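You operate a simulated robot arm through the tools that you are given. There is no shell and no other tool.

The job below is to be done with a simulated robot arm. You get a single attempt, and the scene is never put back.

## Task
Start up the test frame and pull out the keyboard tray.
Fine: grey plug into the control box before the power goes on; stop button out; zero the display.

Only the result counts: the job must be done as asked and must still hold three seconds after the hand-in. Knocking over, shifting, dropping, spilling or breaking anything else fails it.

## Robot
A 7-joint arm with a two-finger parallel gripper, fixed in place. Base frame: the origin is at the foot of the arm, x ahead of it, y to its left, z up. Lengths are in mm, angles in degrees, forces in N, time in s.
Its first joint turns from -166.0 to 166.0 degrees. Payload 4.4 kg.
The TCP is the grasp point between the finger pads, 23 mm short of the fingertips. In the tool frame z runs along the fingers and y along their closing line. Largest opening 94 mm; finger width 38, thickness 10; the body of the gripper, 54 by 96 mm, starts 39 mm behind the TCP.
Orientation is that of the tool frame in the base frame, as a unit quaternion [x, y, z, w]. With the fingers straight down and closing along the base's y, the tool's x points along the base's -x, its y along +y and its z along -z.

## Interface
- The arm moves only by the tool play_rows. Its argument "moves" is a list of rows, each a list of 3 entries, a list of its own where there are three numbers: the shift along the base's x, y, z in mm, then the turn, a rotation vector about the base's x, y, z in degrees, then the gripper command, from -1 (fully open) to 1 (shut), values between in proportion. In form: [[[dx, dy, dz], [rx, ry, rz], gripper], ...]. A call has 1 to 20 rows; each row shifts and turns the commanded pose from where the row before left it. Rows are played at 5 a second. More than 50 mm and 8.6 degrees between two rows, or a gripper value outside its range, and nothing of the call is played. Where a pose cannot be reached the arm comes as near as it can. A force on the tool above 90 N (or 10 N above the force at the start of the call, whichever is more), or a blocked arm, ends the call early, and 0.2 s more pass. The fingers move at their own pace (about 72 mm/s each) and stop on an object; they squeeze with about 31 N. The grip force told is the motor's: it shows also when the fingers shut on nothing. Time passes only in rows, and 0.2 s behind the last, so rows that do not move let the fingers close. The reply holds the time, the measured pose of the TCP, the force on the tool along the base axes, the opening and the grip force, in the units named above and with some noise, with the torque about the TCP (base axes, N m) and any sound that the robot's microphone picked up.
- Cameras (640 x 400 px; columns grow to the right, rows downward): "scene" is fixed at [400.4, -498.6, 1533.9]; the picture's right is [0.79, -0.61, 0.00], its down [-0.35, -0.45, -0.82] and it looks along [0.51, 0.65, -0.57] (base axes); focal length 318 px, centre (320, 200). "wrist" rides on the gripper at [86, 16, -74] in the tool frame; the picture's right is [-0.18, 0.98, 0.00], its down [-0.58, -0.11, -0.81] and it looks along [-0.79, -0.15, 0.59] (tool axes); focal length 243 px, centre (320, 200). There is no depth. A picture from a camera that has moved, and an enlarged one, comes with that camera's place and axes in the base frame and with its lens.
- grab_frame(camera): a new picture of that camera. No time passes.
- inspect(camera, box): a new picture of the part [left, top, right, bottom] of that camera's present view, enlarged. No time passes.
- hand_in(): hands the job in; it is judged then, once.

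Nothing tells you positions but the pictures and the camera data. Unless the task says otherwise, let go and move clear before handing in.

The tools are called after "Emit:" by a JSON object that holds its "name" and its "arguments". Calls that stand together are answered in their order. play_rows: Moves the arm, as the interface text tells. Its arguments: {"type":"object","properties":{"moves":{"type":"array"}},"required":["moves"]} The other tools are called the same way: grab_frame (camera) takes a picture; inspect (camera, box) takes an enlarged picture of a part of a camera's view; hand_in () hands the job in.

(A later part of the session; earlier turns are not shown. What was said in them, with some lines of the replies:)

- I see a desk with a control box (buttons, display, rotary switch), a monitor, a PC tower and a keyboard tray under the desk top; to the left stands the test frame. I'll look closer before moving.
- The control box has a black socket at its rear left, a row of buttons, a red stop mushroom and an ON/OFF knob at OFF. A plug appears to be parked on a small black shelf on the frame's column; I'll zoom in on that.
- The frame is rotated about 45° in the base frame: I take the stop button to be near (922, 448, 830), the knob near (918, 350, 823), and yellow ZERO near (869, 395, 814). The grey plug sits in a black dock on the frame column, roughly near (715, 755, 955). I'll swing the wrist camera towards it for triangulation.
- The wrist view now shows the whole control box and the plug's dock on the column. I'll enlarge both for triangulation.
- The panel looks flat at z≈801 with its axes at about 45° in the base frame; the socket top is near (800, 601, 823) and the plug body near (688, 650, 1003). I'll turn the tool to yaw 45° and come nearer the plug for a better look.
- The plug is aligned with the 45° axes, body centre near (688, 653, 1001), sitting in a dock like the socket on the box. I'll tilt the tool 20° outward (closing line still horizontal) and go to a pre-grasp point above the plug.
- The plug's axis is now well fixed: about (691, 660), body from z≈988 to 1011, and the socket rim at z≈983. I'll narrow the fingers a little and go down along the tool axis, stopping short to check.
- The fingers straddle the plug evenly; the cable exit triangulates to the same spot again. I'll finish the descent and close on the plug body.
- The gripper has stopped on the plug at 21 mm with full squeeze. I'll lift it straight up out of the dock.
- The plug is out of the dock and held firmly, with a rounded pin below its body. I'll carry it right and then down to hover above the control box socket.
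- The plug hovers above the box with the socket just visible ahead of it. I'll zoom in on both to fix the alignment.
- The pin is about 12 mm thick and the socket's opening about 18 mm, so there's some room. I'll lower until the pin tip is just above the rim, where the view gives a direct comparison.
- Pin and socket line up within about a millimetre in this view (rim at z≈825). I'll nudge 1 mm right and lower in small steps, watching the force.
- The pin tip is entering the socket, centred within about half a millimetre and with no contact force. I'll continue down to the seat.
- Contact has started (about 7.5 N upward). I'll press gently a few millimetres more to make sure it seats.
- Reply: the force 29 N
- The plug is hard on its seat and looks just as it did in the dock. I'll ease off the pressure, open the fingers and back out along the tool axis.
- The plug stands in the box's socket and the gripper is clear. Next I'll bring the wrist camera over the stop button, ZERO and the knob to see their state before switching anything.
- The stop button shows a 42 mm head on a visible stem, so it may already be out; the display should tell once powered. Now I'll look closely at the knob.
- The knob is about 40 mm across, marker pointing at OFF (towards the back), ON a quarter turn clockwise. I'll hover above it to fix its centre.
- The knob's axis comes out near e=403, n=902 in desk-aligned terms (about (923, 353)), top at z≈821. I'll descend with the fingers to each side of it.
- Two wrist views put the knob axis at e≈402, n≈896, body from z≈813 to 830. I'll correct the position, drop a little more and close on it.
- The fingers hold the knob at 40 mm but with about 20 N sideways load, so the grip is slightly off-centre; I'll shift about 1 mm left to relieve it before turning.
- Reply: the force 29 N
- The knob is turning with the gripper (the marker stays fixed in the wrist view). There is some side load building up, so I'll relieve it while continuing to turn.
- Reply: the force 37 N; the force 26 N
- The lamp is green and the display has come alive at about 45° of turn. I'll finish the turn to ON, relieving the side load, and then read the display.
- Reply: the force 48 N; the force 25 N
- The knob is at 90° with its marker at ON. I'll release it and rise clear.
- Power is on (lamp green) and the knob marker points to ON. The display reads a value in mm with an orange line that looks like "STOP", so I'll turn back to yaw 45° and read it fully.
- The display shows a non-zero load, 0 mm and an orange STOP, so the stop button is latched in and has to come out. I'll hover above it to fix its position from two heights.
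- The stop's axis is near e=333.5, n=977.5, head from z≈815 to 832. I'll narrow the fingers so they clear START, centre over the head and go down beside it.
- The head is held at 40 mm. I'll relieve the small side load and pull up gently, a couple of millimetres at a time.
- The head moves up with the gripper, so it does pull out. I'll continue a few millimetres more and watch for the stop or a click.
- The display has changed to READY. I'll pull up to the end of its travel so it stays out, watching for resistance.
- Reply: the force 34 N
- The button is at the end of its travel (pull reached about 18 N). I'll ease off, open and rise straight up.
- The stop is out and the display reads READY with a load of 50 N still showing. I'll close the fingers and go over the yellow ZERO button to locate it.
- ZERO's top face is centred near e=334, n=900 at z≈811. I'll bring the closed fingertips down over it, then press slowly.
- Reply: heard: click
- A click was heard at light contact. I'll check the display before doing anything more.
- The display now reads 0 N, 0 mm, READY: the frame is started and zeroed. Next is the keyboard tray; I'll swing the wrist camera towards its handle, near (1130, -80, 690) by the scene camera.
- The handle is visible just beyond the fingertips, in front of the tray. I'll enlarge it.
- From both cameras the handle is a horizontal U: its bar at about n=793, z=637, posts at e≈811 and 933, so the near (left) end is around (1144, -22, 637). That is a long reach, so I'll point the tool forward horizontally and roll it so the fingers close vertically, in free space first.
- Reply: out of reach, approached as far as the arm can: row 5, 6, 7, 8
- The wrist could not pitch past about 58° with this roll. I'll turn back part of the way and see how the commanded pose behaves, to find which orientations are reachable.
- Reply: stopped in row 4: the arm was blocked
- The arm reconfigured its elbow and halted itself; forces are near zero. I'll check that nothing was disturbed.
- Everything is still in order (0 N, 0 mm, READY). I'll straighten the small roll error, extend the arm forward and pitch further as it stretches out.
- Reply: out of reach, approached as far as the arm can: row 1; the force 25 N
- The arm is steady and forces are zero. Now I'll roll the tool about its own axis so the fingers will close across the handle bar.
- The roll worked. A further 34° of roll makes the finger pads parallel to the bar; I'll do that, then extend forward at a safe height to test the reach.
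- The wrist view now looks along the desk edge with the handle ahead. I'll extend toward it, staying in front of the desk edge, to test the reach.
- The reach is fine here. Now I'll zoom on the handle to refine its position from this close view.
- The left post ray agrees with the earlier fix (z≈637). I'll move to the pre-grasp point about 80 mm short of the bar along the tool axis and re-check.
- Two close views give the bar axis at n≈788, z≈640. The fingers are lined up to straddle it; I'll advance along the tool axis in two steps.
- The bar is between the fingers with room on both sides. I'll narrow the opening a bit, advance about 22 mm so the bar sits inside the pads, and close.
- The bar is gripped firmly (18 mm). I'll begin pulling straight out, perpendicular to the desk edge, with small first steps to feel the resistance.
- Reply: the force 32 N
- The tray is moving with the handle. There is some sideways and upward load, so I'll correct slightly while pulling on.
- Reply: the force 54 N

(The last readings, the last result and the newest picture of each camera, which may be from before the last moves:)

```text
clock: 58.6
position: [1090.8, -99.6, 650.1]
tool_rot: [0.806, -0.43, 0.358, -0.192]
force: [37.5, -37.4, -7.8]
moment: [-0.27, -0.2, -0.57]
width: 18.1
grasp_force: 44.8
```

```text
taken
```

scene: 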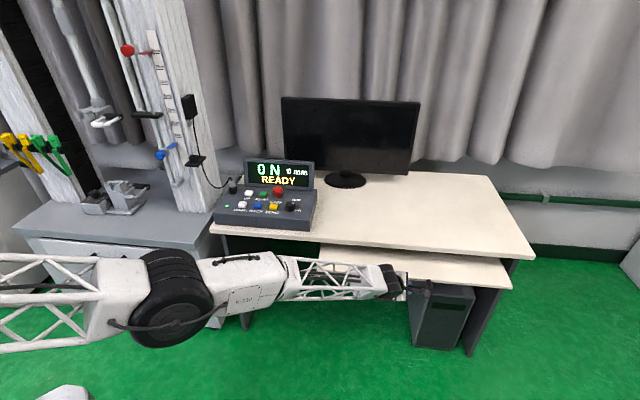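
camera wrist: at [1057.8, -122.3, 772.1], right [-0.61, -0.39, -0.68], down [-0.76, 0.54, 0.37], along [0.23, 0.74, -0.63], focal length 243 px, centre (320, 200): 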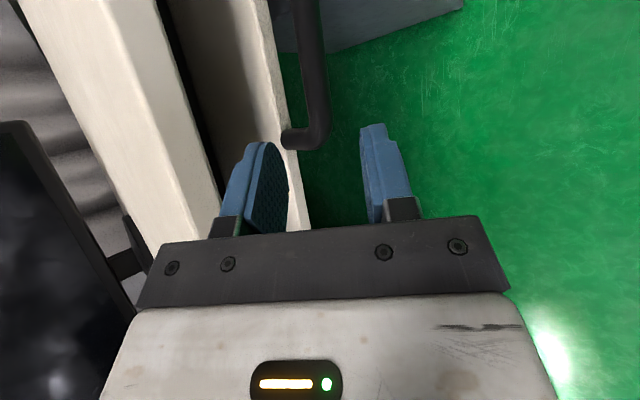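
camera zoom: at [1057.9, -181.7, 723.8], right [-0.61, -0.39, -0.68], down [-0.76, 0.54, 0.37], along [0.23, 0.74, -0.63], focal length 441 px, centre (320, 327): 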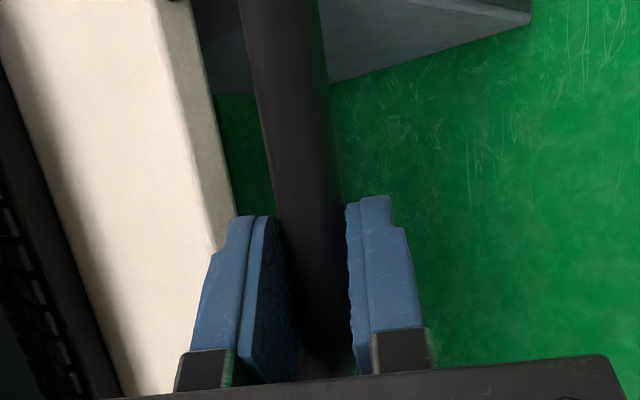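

The tray is clearly sliding out. I over-corrected sideways, so I'll take 2 mm of that back and keep pulling.

Emit:
{"name": "play_rows", "arguments": {"moves": [[[-4, -7, 0], [0, 0, 0], 1], [[-8.5, -8.5, 0], [0, 0, 0], 1], [[-8.5, -8.5, 0], [0, 0, 0], 1], [[-8.5, -8.5, 0], [0, 0, 0], 1], [[-8.5, -8.5, 0], [0, 0, 0], 1]]}}

Emit:
{"name": "grab_frame", "arguments": {"camera": "scene"}}

```text
clock: 59.8
position: [1052.7, -137.4, 650.0]
tool_rot: [0.808, -0.431, 0.356, -0.188]
force: [-28.3, 30.1, 13.4]
moment: [-0.35, -0.47, 1.48]
width: 18.2
grasp_force: 44.6
```

```text
taken
```

scene: 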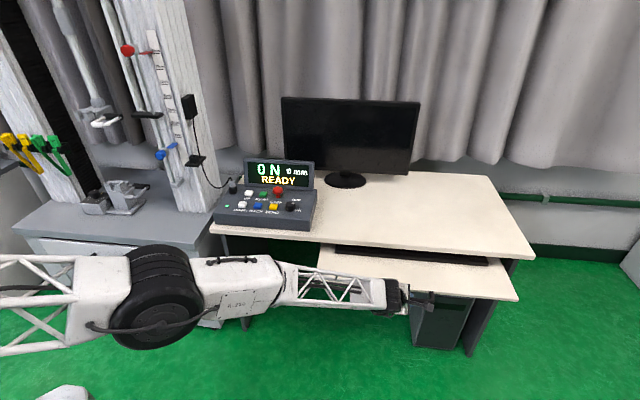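

Emit:
{"name": "play_rows", "arguments": {"moves": [[[-9.3, -7.7, 0.3], [0, 0, 0], 1], [[-8.5, -8.5, 0], [0, 0, 0], 1], [[-8.5, -8.5, 0], [0, 0, 0], 1], [[-8.5, -8.5, 0], [0, 0, 0], 1]]}}

Emit:
{"name": "grab_frame", "arguments": {"camera": "scene"}}

Emit:
{"name": "inspect", "arguments": {"camera": "wrist", "box": [200, 20, 440, 240]}}

```text
clock: 60.8
position: [1050.0, -161.4, 663.1]
tool_rot: [0.807, -0.433, 0.354, -0.187]
force: [-13.1, 10.4, -51.1]
moment: [-0.38, 0.6, 0.42]
width: 18.0
grasp_force: 45.3
out of reach, approached as far as the arm can: row 1, 2, 3, 4
```

```text
taken
```

scene: 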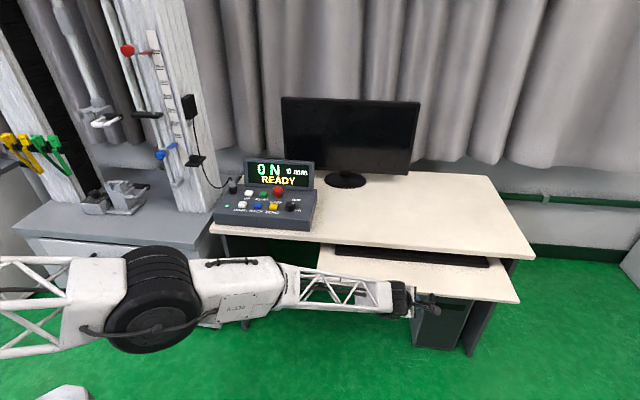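

```text
1.82 times, centred on (320, 130) of wrist
camera zoom: at [1019.0, -242.5, 737.5], right [-0.63, -0.39, -0.67], down [-0.75, 0.55, 0.38], along [0.22, 0.74, -0.64], focal length 441 px, centre (320, 327)
```

zoom: 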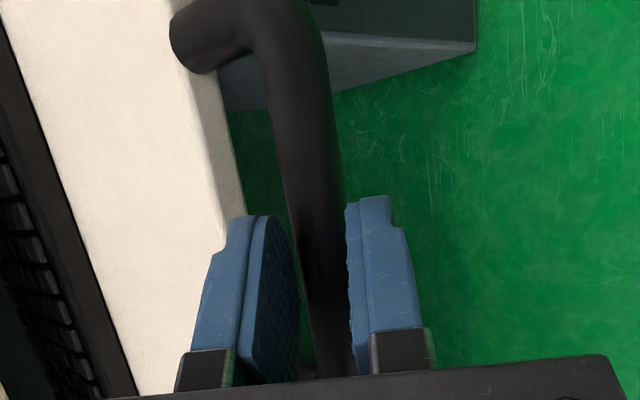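

The arm hit a joint limit here with the tool heading fixed, and the grip slid a little along the bar. The tray is out about 135–150 mm; I'll turn the tool's heading to follow the arm's azimuth and bring the command back near the actual pose.

Emit:
{"name": "play_rows", "arguments": {"moves": [[[10, 5, 0], [0, 0, -4], 1], [[10, 5, 0], [0, 0, -4], 1]]}}

Emit:
{"name": "inspect", "arguments": {"camera": "wrist", "box": [200, 20, 440, 240]}}

Emit:
{"name": "grab_frame", "arguments": {"camera": "scene"}}

```text
clock: 61.4
position: [1071.9, -154.0, 667.8]
tool_rot: [0.773, -0.485, 0.372, -0.167]
force: [-0.8, 0.7, -0.2]
moment: [-0.03, -0.09, -0.03]
width: 0.1
grasp_force: 42.4
```

```text
1.82 times, centred on (320, 130) of wrist
camera zoom: at [1028.8, -229.3, 741.9], right [-0.66, -0.3, -0.69], down [-0.67, 0.64, 0.36], along [0.33, 0.7, -0.63], focal length 441 px, centre (320, 327)
```

zoom: 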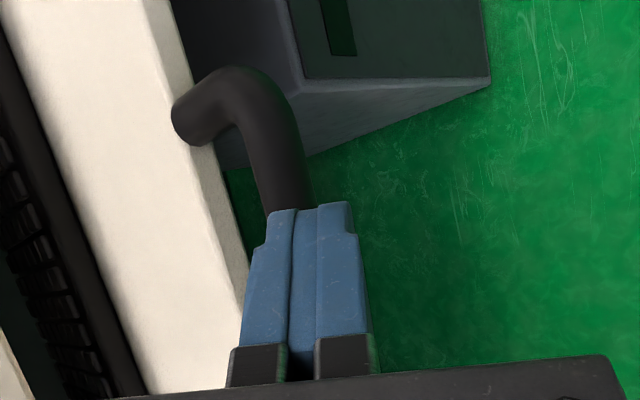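

```text
taken
```

scene: 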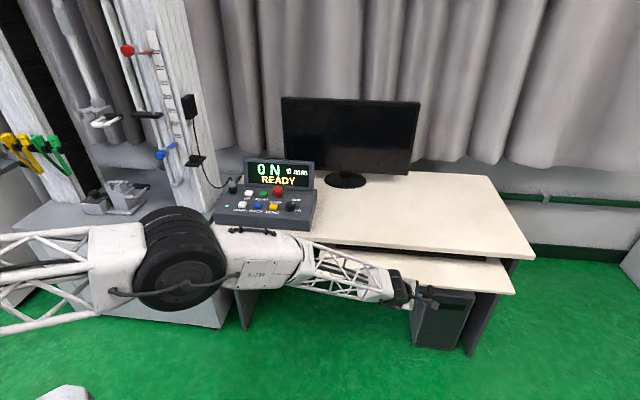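

The fingers slipped off the bar; the tray is still largely out and nothing is under load. I'll back away along the tool axis, then use the mirrored roll (180° the other way), which keeps the wrist joints well inside their range.

Emit:
{"name": "play_rows", "arguments": {"moves": [[[-18, 2.5, 16.5], [0, 0, 0], 1], [[-26, 3.6, 23], [0, 0, 0], 1], [[-26, 3.6, 23], [0, 0, 0], 1]]}}

Emit:
{"name": "grab_frame", "arguments": {"camera": "wrist"}}

Emit:
{"name": "grab_frame", "arguments": {"camera": "scene"}}

```text
clock: 62.2
position: [1002.6, -142.5, 727.4]
tool_rot: [0.774, -0.485, 0.371, -0.167]
force: [-0.2, 0.0, -0.3]
moment: [0.03, -0.06, 0.02]
width: 0.1
grasp_force: 42.4
```

```text
taken
camera wrist: at [959.4, -218.4, 801.2], right [-0.66, -0.31, -0.68], down [-0.67, 0.64, 0.37], along [0.33, 0.7, -0.63], focal length 243 px, centre (320, 200)
```

wrist: 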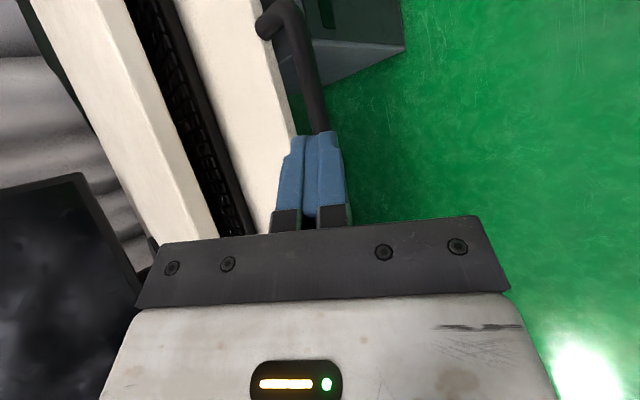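

```text
taken
```

scene: 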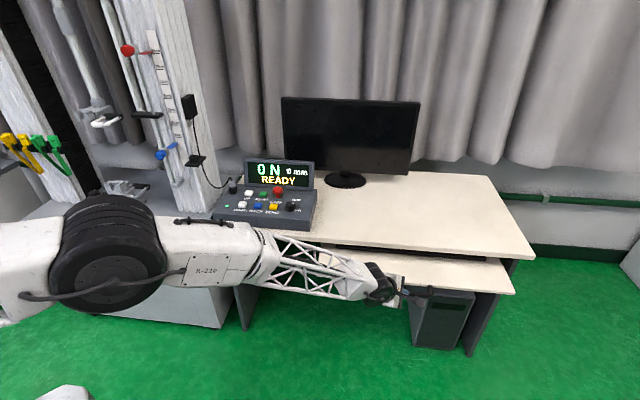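

Emit:
{"name": "play_rows", "arguments": {"moves": [[[-1, 0, 2], [6.04, -0.845, -5.46], 0.5], [[-1, 0, 2], [6.04, -0.845, -5.46], 0.5], [[-1, 0, 2], [6.04, -0.845, -5.46], 0.5], [[-1, 0, 2], [6.04, -0.845, -5.46], 0.5], [[-1, 0, 2], [6.04, -0.845, -5.46], 0.5], [[-1, 0, 2], [6.04, -0.845, -5.46], 0.5], [[-1, 0, 2], [6.04, -0.845, -5.46], 0.5], [[-1, 0, 2], [6.04, -0.845, -5.46], 0.5], [[-1, 0, 2], [6.04, -0.845, -5.46], 0.5], [[-1, 0, 2], [6.04, -0.845, -5.46], 0.5], [[-1, 0, 2], [6.04, -0.845, -5.46], 0.5]]}}

Emit:
{"name": "grab_frame", "arguments": {"camera": "scene"}}

```text
clock: 64.6
position: [991.4, -141.1, 750.2]
tool_rot: [-0.204, 0.89, -0.143, 0.382]
force: [-0.1, 0.2, 0.7]
moment: [0.0, 0.04, -0.02]
width: 23.5
grasp_force: 0.1
```

```text
taken
```

scene: 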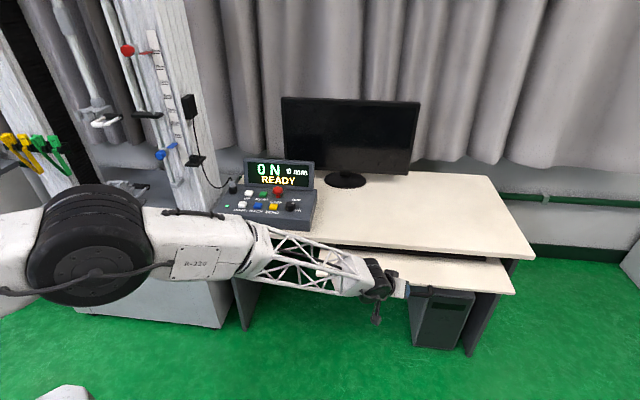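

Emit:
{"name": "play_rows", "arguments": {"moves": [[[0, 0, 0], [6.04, -0.845, -5.46], 0], [[0, 0, 0], [6.04, -0.845, -5.46], 0], [[0, 0, 0], [6.04, -0.845, -5.46], 0], [[0, 0, 0], [6.04, -0.845, -5.46], 0], [[0, 0, 0], [6.04, -0.845, -5.46], 0], [[0, 0, 0], [6.04, -0.845, -5.46], 0], [[0, 0, 0], [6.04, -0.845, -5.46], 0], [[0, 0, 0], [6.04, -0.845, -5.46], 0], [[0, 0, 0], [6.04, -0.845, -5.46], 0], [[0, 0, 0], [6.04, -0.845, -5.46], 0], [[0, 0, 0], [6.04, -0.845, -5.46], 0]]}}

Emit:
{"name": "grab_frame", "arguments": {"camera": "wrist"}}

Emit:
{"name": "grab_frame", "arguments": {"camera": "scene"}}

```text
clock: 67.0
position: [990.5, -140.4, 750.7]
tool_rot: [0.486, 0.773, 0.168, 0.373]
force: [-0.5, -0.6, 0.5]
moment: [0.0, 0.01, -0.02]
width: 46.9
grasp_force: 0.0
```

```text
taken
camera wrist: at [924.4, -50.6, 772.7], right [0.66, 0.3, 0.69], down [-0.52, -0.48, 0.71], along [0.54, -0.82, -0.16], focal length 243 px, centre (320, 200)
```

wrist: 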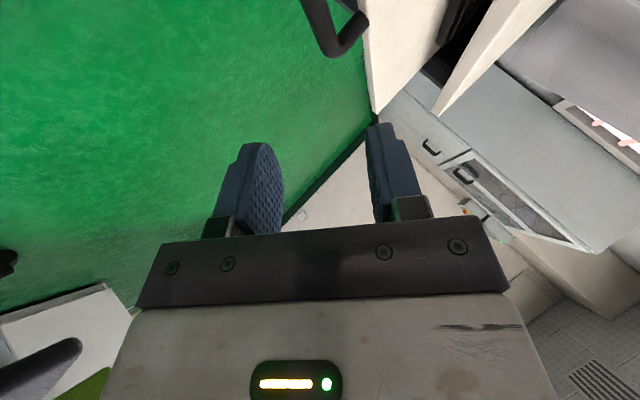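

```text
taken
```

scene: 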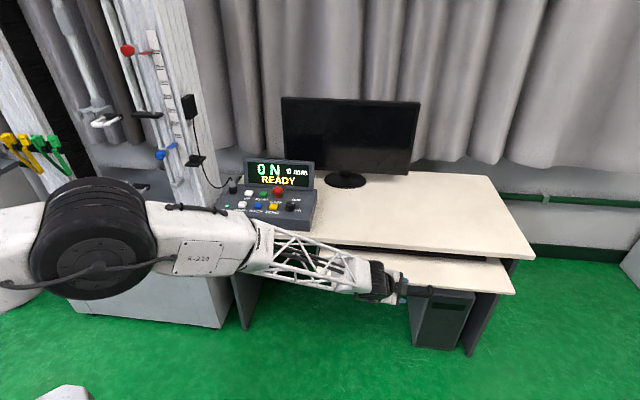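

The mirrored roll worked and the handle is in view. I'll zoom in to locate the bar where it is now.

Emit:
{"name": "inspect", "arguments": {"camera": "wrist", "box": [260, 0, 420, 120]}}

Emit:
{"name": "inspect", "arguments": {"camera": "scene", "box": [370, 240, 530, 350]}}

```text
3.33 times, centred on (340, 60) of wrist
camera zoom: at [924.4, -50.6, 772.7], right [0.66, 0.3, 0.69], down [-0.52, -0.48, 0.71], along [0.54, -0.82, -0.16], focal length 809 px, centre (253, 667)
```

zoom: 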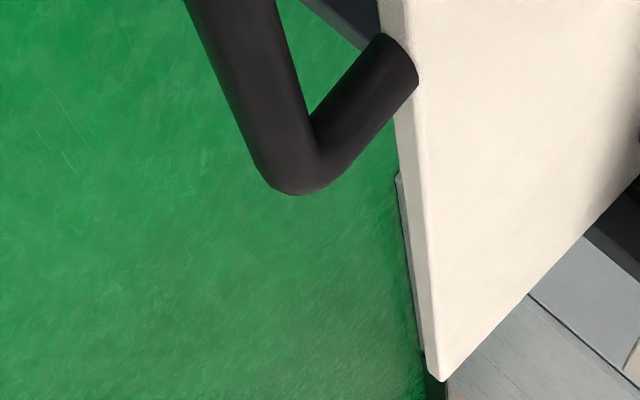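

```text
3.64 times, centred on (450, 295) of scene
camera zoom: at [400.4, -498.6, 1533.9], right [0.79, -0.61, 0.0], down [-0.35, -0.45, -0.82], along [0.51, 0.65, -0.57], focal length 1156 px, centre (-153, -146)
```

zoom: 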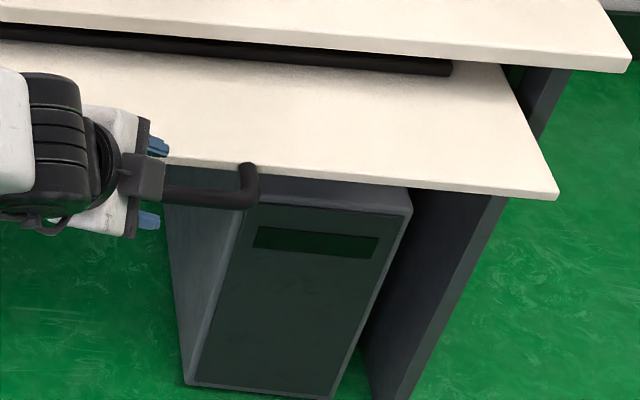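

The tray slid back a little: the bar is now at n≈680, z≈641. I'll align the pads with it and move to a new pre-grasp point.

Emit:
{"name": "play_rows", "arguments": {"moves": [[[0, 0, 0], [-5.6, 0.78, 5.07], 0], [[12.3, 14, -24], [0, 0, 0], 0.1], [[12.3, 14, -24], [0, 0, 0], 0.1], [[0, 0, 0], [0, 0, 0], 0.1]]}}

Emit:
{"name": "grab_frame", "arguments": {"camera": "wrist"}}

Emit:
{"name": "inspect", "arguments": {"camera": "wrist", "box": [220, 20, 440, 220]}}

Emit:
{"name": "grab_frame", "arguments": {"camera": "scene"}}

```text
clock: 68.0
position: [1016.2, -113.7, 701.5]
tool_rot: [0.433, 0.803, 0.144, 0.383]
force: [-0.3, 0.2, 0.2]
moment: [0.01, 0.01, 0.02]
width: 42.1
grasp_force: 0.1
```

```text
taken
camera wrist: at [941.7, -27.4, 716.7], right [0.64, 0.43, 0.64], down [-0.47, -0.45, 0.76], along [0.61, -0.78, -0.09], focal length 243 px, centre (320, 200)
```

wrist: 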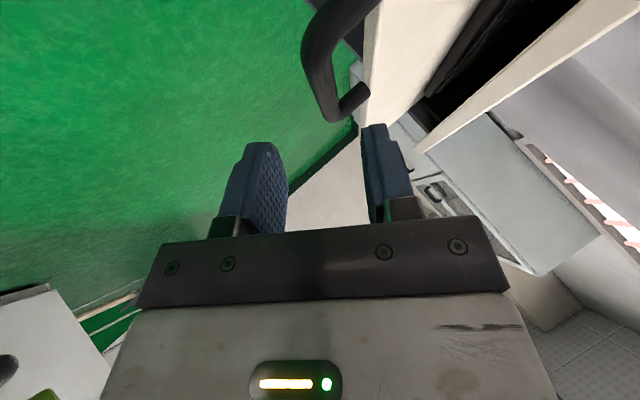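

```text
2.00 times, centred on (330, 120) of wrist
camera zoom: at [941.7, -27.4, 716.7], right [0.64, 0.43, 0.64], down [-0.47, -0.45, 0.76], along [0.61, -0.78, -0.09], focal length 485 px, centre (300, 360)
```

zoom: 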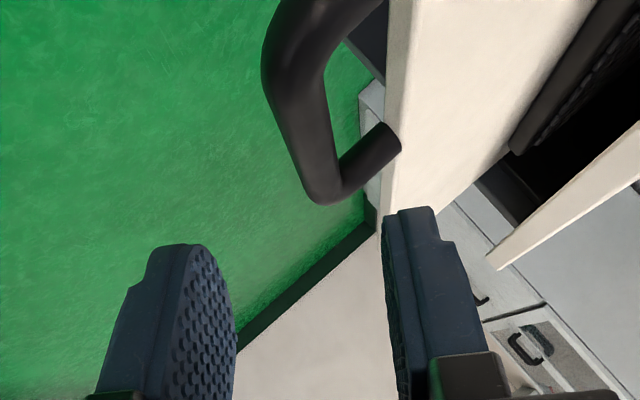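

```text
taken
```

scene: 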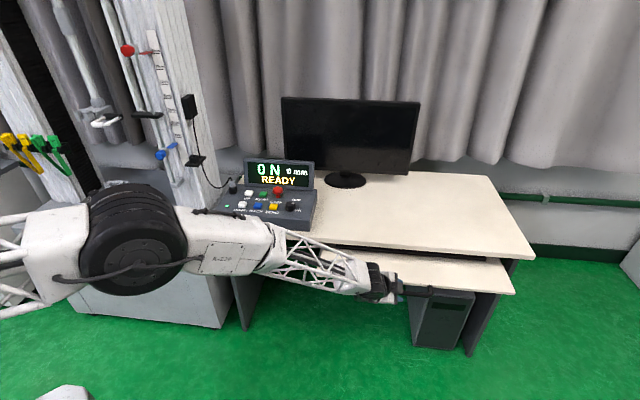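

The bar lies centred in the finger gap. I'll advance along the tool axis onto it.

Emit:
{"name": "play_rows", "arguments": {"moves": [[[16.3, -2.2, -14.6], [0, 0, 0], 0.25], [[16.3, -2.2, -14.6], [0, 0, 0], 0.25], [[14, -1.6, -12.5], [0, 0, 0], 0.25], [[0, 0, 0], [0, 0, 0], 0.25]]}}

Emit:
{"name": "inspect", "arguments": {"camera": "wrist", "box": [220, 20, 440, 220]}}

```text
clock: 69.0
position: [1061.7, -120.2, 660.6]
tool_rot: [0.432, 0.803, 0.144, 0.384]
force: [-0.7, 0.4, -0.2]
moment: [-0.02, 0.01, -0.01]
width: 35.4
grasp_force: 0.0
```

```text
2.00 times, centred on (330, 120) of wrist
camera zoom: at [987.8, -33.5, 674.7], right [0.64, 0.43, 0.64], down [-0.47, -0.45, 0.76], along [0.61, -0.78, -0.09], focal length 485 px, centre (300, 360)
```

zoom: 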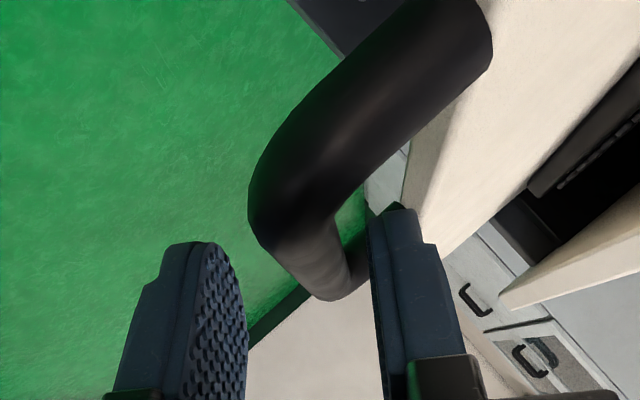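

Emit:
{"name": "play_rows", "arguments": {"moves": [[[7, -0.9, -6.2], [0, 0, 0], 0.25], [[7, -0.9, -6.2], [0, 0, 0], 0.25], [[0, 0, 0], [0, 0, 0], 0.25]]}}

Emit:
{"name": "inspect", "arguments": {"camera": "wrist", "box": [220, 20, 440, 220]}}

Emit:
{"name": "inspect", "arguments": {"camera": "scene", "box": [340, 240, 460, 320]}}

```text
clock: 69.8
position: [1074.9, -121.4, 648.1]
tool_rot: [0.433, 0.803, 0.143, 0.383]
force: [0.6, 0.0, -0.7]
moment: [0.0, 0.01, -0.04]
width: 35.2
grasp_force: 0.0
```

```text
2.00 times, centred on (330, 120) of wrist
camera zoom: at [1001.4, -35.2, 662.3], right [0.64, 0.43, 0.64], down [-0.47, -0.45, 0.76], along [0.61, -0.78, -0.09], focal length 485 px, centre (300, 360)
```

zoom: 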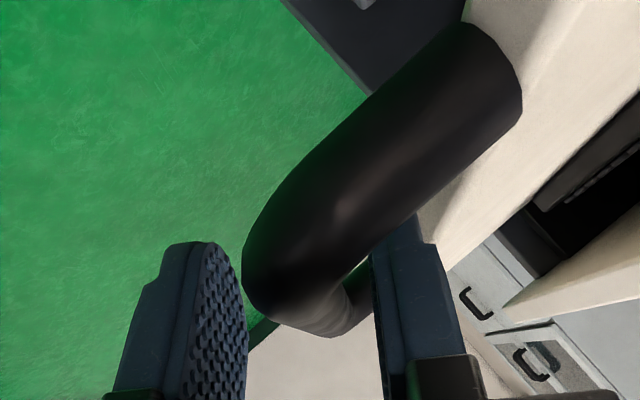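

```text
5.00 times, centred on (400, 280) of scene
camera zoom: at [400.4, -498.6, 1533.9], right [0.79, -0.61, 0.0], down [-0.35, -0.45, -0.82], along [0.51, 0.65, -0.57], focal length 1590 px, centre (-80, -200)
```

zoom: 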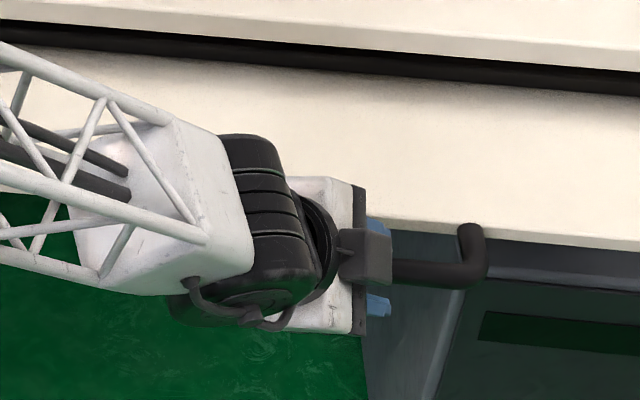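

Emit:
{"name": "play_rows", "arguments": {"moves": [[[0, 0, 0], [0, 0, 0], 0.6], [[0, 0, 0], [0, 0, 0], 1], [[0, 0, 0], [0, 0, 0], 1]]}}

Emit:
{"name": "inspect", "arguments": {"camera": "wrist", "box": [220, 20, 440, 220]}}

```text
clock: 70.6
position: [1076.1, -121.8, 648.2]
tool_rot: [0.432, 0.803, 0.142, 0.384]
force: [-1.3, 3.1, 7.9]
moment: [-0.43, -0.42, 1.04]
width: 17.8
grasp_force: 45.2
```

```text
2.00 times, centred on (330, 120) of wrist
camera zoom: at [1001.7, -35.2, 663.2], right [0.64, 0.43, 0.64], down [-0.47, -0.45, 0.76], along [0.61, -0.78, -0.09], focal length 485 px, centre (300, 360)
```

zoom: 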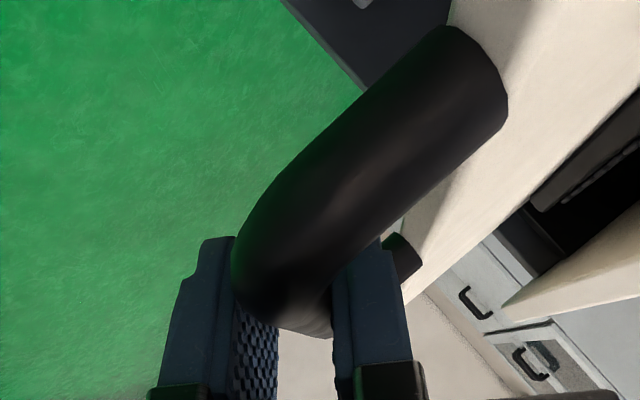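

Gripped again at 18 mm. I'll pull straight out in short batches, checking forces each time.

Emit:
{"name": "play_rows", "arguments": {"moves": [[[-4, -4, 0.5], [0, 0, 0], 1], [[-7, -7, 0], [0, 0, 0], 1], [[-7, -7, 0], [0, 0, 0], 1], [[-7, -7, 0], [0, 0, 0], 1]]}}

Emit:
{"name": "grab_frame", "arguments": {"camera": "scene"}}

```text
clock: 71.6
position: [1052.0, -145.7, 649.0]
tool_rot: [0.433, 0.803, 0.143, 0.383]
force: [-5.3, 6.9, 10.0]
moment: [-0.66, -0.97, 0.72]
width: 17.9
grasp_force: 45.3
```

```text
taken
```

scene: 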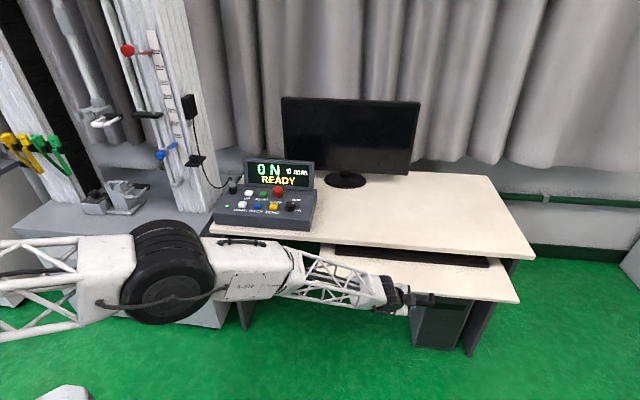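

Emit:
{"name": "play_rows", "arguments": {"moves": [[[-7.3, -6.9, 0.2], [0, 0, 0], 1], [[-7.1, -7.1, 0], [0, 0, 0], 1], [[-7.1, -7.1, 0], [0, 0, 0], 1], [[-7.1, -7.1, 0], [0, 0, 0], 1]]}}

```text
clock: 72.6
position: [1021.9, -175.2, 648.3]
tool_rot: [0.433, 0.803, 0.142, 0.383]
force: [14.6, -13.3, -6.9]
moment: [-0.6, -0.75, 0.72]
width: 18.2
grasp_force: 45.0
```

Emit:
{"name": "play_rows", "arguments": {"moves": [[[-6.7, -7.5, 0], [0, 0, 0], 1], [[-7.1, -7.1, 0], [0, 0, 0], 1], [[-7.1, -7.1, 0], [0, 0, 0], 1], [[-7.1, -7.1, 0], [0, 0, 0], 1], [[-7.1, -7.1, 0], [0, 0, 0], 1]]}}

Emit:
{"name": "grab_frame", "arguments": {"camera": "scene"}}

Emit:
{"name": "inspect", "arguments": {"camera": "wrist", "box": [220, 20, 440, 220]}}

```text
clock: 73.8
position: [987.7, -211.3, 648.7]
tool_rot: [0.432, 0.804, 0.143, 0.383]
force: [14.2, -12.0, -7.7]
moment: [-0.17, -0.2, 1.27]
width: 17.8
grasp_force: 45.1
```

```text
taken
```

scene: 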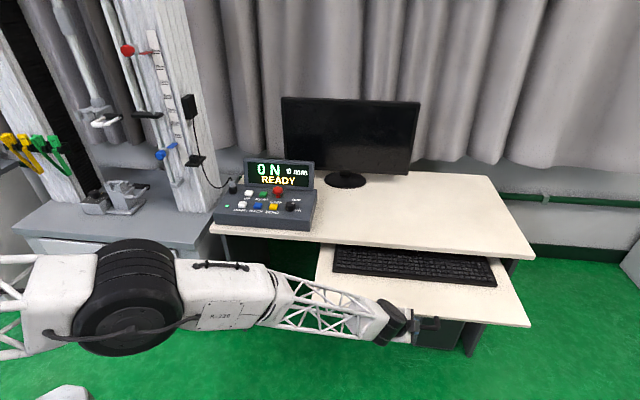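

```text
2.00 times, centred on (330, 120) of wrist
camera zoom: at [912.7, -124.1, 663.3], right [0.64, 0.43, 0.64], down [-0.47, -0.45, 0.76], along [0.61, -0.79, -0.09], focal length 485 px, centre (300, 360)
```

zoom: 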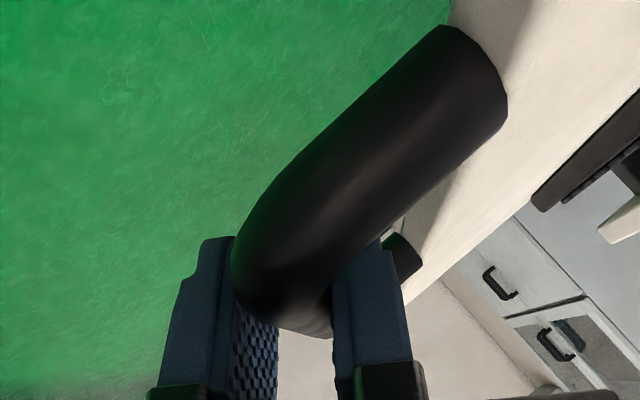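

The tray is sliding freely and the keyboard is exposed; about 230 mm out. I'll keep going until it reaches its end stop.

Emit:
{"name": "play_rows", "arguments": {"moves": [[[-6.7, -7.5, 0], [0, 0, 0], 1], [[-7.1, -7.1, 0], [0, 0, 0], 1], [[-7.1, -7.1, 0], [0, 0, 0], 1]]}}

```text
clock: 74.6
position: [973.1, -223.4, 654.7]
tool_rot: [0.428, 0.804, 0.147, 0.386]
force: [14.7, 16.0, -3.9]
moment: [0.55, 0.32, -1.05]
width: 17.6
grasp_force: 44.9
stopped in row 3: the force on the tool passed its limit at 116 N (the readings are from after the stop); the commanded pose is now the measured one
```

The tray reached its end stop (about 250 mm out) and the arm halted. I'll check the view, then open the fingers and back out along the tool axis.

Emit:
{"name": "play_rows", "arguments": {"moves": [[[0.7, 0.7, 0], [0, 0, 0], 1], [[0, 0, 0], [0, 0, 0], 0.5], [[0, 0, 0], [0, 0, 0], 0.15], [[0, 0, 0], [0, 0, 0], 0.15]]}}

Emit:
{"name": "grab_frame", "arguments": {"camera": "scene"}}

Emit:
{"name": "inspect", "arguments": {"camera": "wrist", "box": [220, 20, 440, 220]}}

```text
clock: 75.6
position: [973.1, -223.5, 653.9]
tool_rot: [0.428, 0.804, 0.147, 0.385]
force: [0.8, 0.3, 0.1]
moment: [-0.02, 0.02, -0.03]
width: 40.2
grasp_force: 0.1
```

```text
taken
```

scene: 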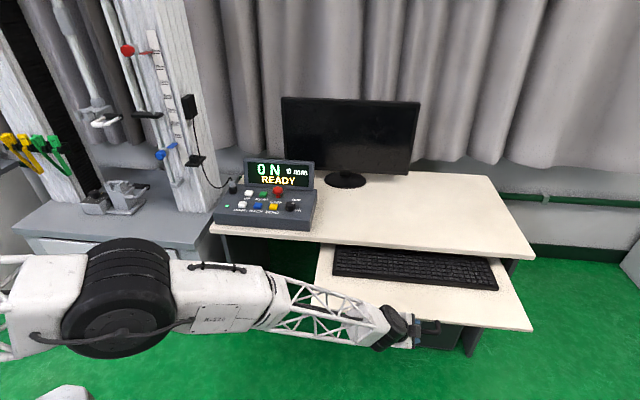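

```text
2.00 times, centred on (330, 120) of wrist
camera zoom: at [898.1, -138.5, 668.3], right [0.63, 0.43, 0.65], down [-0.47, -0.45, 0.76], along [0.62, -0.78, -0.08], focal length 485 px, centre (300, 360)
```

zoom: 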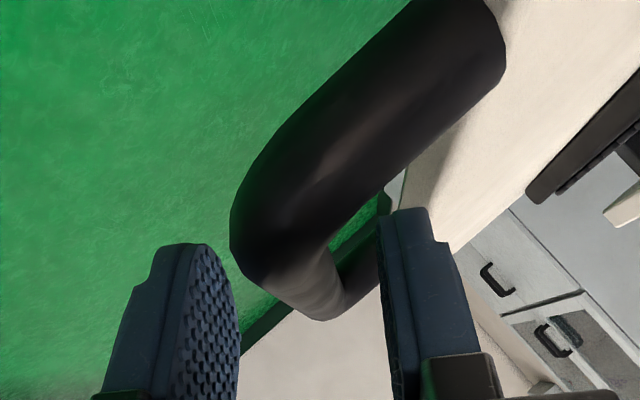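

The fingers are open around the bar with no load. I'll back out along the tool axis.

Emit:
{"name": "play_rows", "arguments": {"moves": [[[-7.4, 1, 6.7], [0, 0, 0], 0.15], [[-14.8, 2, 13.3], [0, 0, 0], 0.15], [[-18.5, 2.5, 16.6], [0, 0, 0], 0.15], [[-18.5, 2.5, 16.6], [0, 0, 0], 0.15], [[-18.5, 2.5, 16.6], [0, 0, 0], 0.15]]}}

Emit:
{"name": "grab_frame", "arguments": {"camera": "wrist"}}

Emit:
{"name": "grab_frame", "arguments": {"camera": "scene"}}

```text
clock: 76.8
position: [895.1, -214.3, 725.8]
tool_rot: [0.428, 0.804, 0.146, 0.385]
force: [0.1, -0.3, 0.4]
moment: [-0.02, 0.01, -0.02]
width: 39.9
grasp_force: 0.1
```

```text
taken
camera wrist: at [820.5, -128.5, 738.9], right [0.63, 0.43, 0.65], down [-0.47, -0.45, 0.76], along [0.62, -0.78, -0.08], focal length 243 px, centre (320, 200)
```

wrist: 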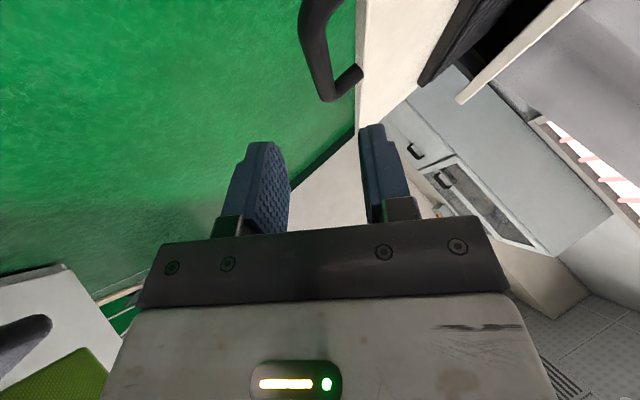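

```text
taken
```

scene: 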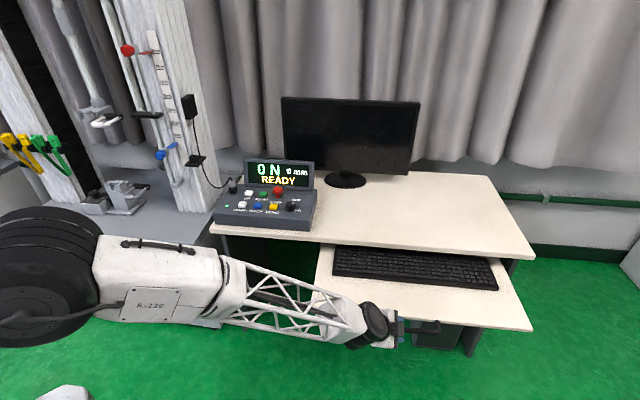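

The gripper is clear and the tray stays out. I'll move up and back a bit more, then check the control box one last time.

Emit:
{"name": "play_rows", "arguments": {"moves": [[[-15, 0, 25], [0, 0, 0], 0.15], [[-15, 0, 25], [0, 0, 0], 0.15], [[0, 0, 0], [0, 0, 0], 0.15], [[0, 0, 0], [0, 0, 0], 0.15]]}}

Emit:
{"name": "inspect", "arguments": {"camera": "scene", "box": [200, 140, 330, 235]}}

Emit:
{"name": "inspect", "arguments": {"camera": "scene", "box": [300, 210, 540, 360]}}

Emit:
{"name": "inspect", "arguments": {"camera": "scene", "box": [0, 20, 240, 220]}}

```text
clock: 77.8
position: [865.0, -214.1, 774.2]
tool_rot: [0.429, 0.804, 0.147, 0.385]
force: [0.3, -0.6, 0.5]
moment: [-0.01, 0.02, -0.01]
width: 39.8
grasp_force: 0.0
```

```text
4.21 times, centred on (265, 188) of scene
camera zoom: at [400.4, -498.6, 1533.9], right [0.79, -0.61, 0.0], down [-0.35, -0.45, -0.82], along [0.51, 0.65, -0.57], focal length 1339 px, centre (552, 253)
```

zoom: 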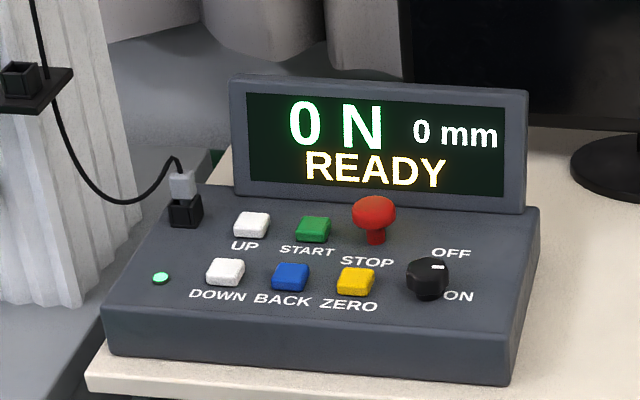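

```text
2.67 times, centred on (420, 285) of scene
camera zoom: at [400.4, -498.6, 1533.9], right [0.79, -0.61, 0.0], down [-0.35, -0.45, -0.82], along [0.51, 0.65, -0.57], focal length 848 px, centre (53, -27)
```

zoom: 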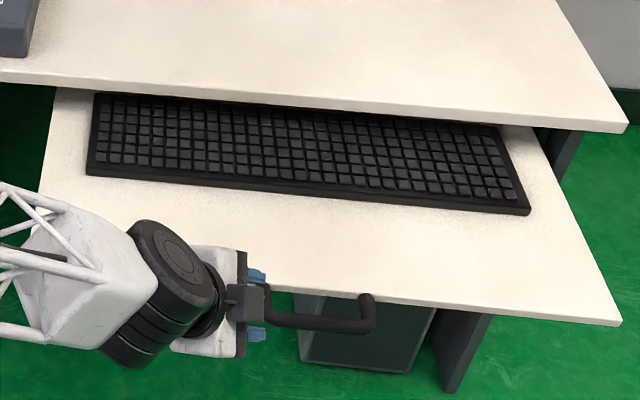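

```text
2.00 times, centred on (120, 120) of scene
camera zoom: at [400.4, -498.6, 1533.9], right [0.79, -0.61, 0.0], down [-0.35, -0.45, -0.82], along [0.51, 0.65, -0.57], focal length 636 px, centre (720, 360)
```

zoom: 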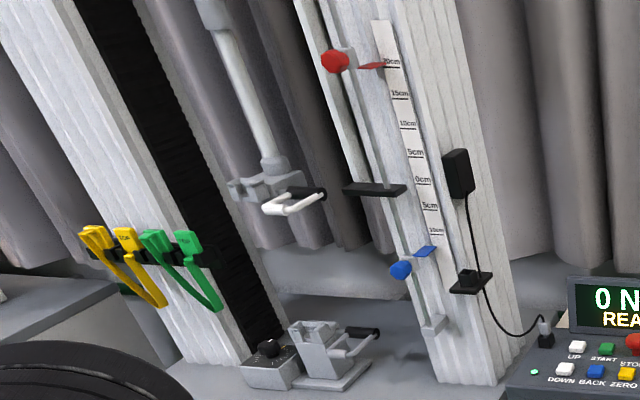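

The display shows 0 N, 0 mm and READY, the lamp is green, the plug is seated, the stop button is out and the knob is at ON. The tray is fully out with the keyboard undisturbed, and the gripper is open and clear, so I'm handing in.

Emit:
{"name": "hand_in", "arguments": {}}

```text
The job is handed in.
```

The test frame is started up and the keyboard tray is pulled out to its end stop, about 250 mm. I have handed the job in; the result has not come back.

- **Plug:** The grey plug is seated in the control box socket. I put it in before turning the power on.
- **Power:** The knob is at ON and the lamp is green.
- **Stop button:** It was latched in when the power came on. I pulled it out to the end of its travel, and the display changed from STOP to READY.
- **Zero:** The load reading was 50 N. After pressing ZERO the display reads 0 N and 0 mm.
- **Tray:** On the first pull the arm hit a joint limit and the fingers slipped off the handle. I regripped and finished the pull. The keyboard is still in place on the tray.

I did not press START, because I took "start up" to mean powered, ready and zeroed rather than running a test.

In the last camera check nothing else appeared moved or knocked over. The gripper is open and clear of everything.
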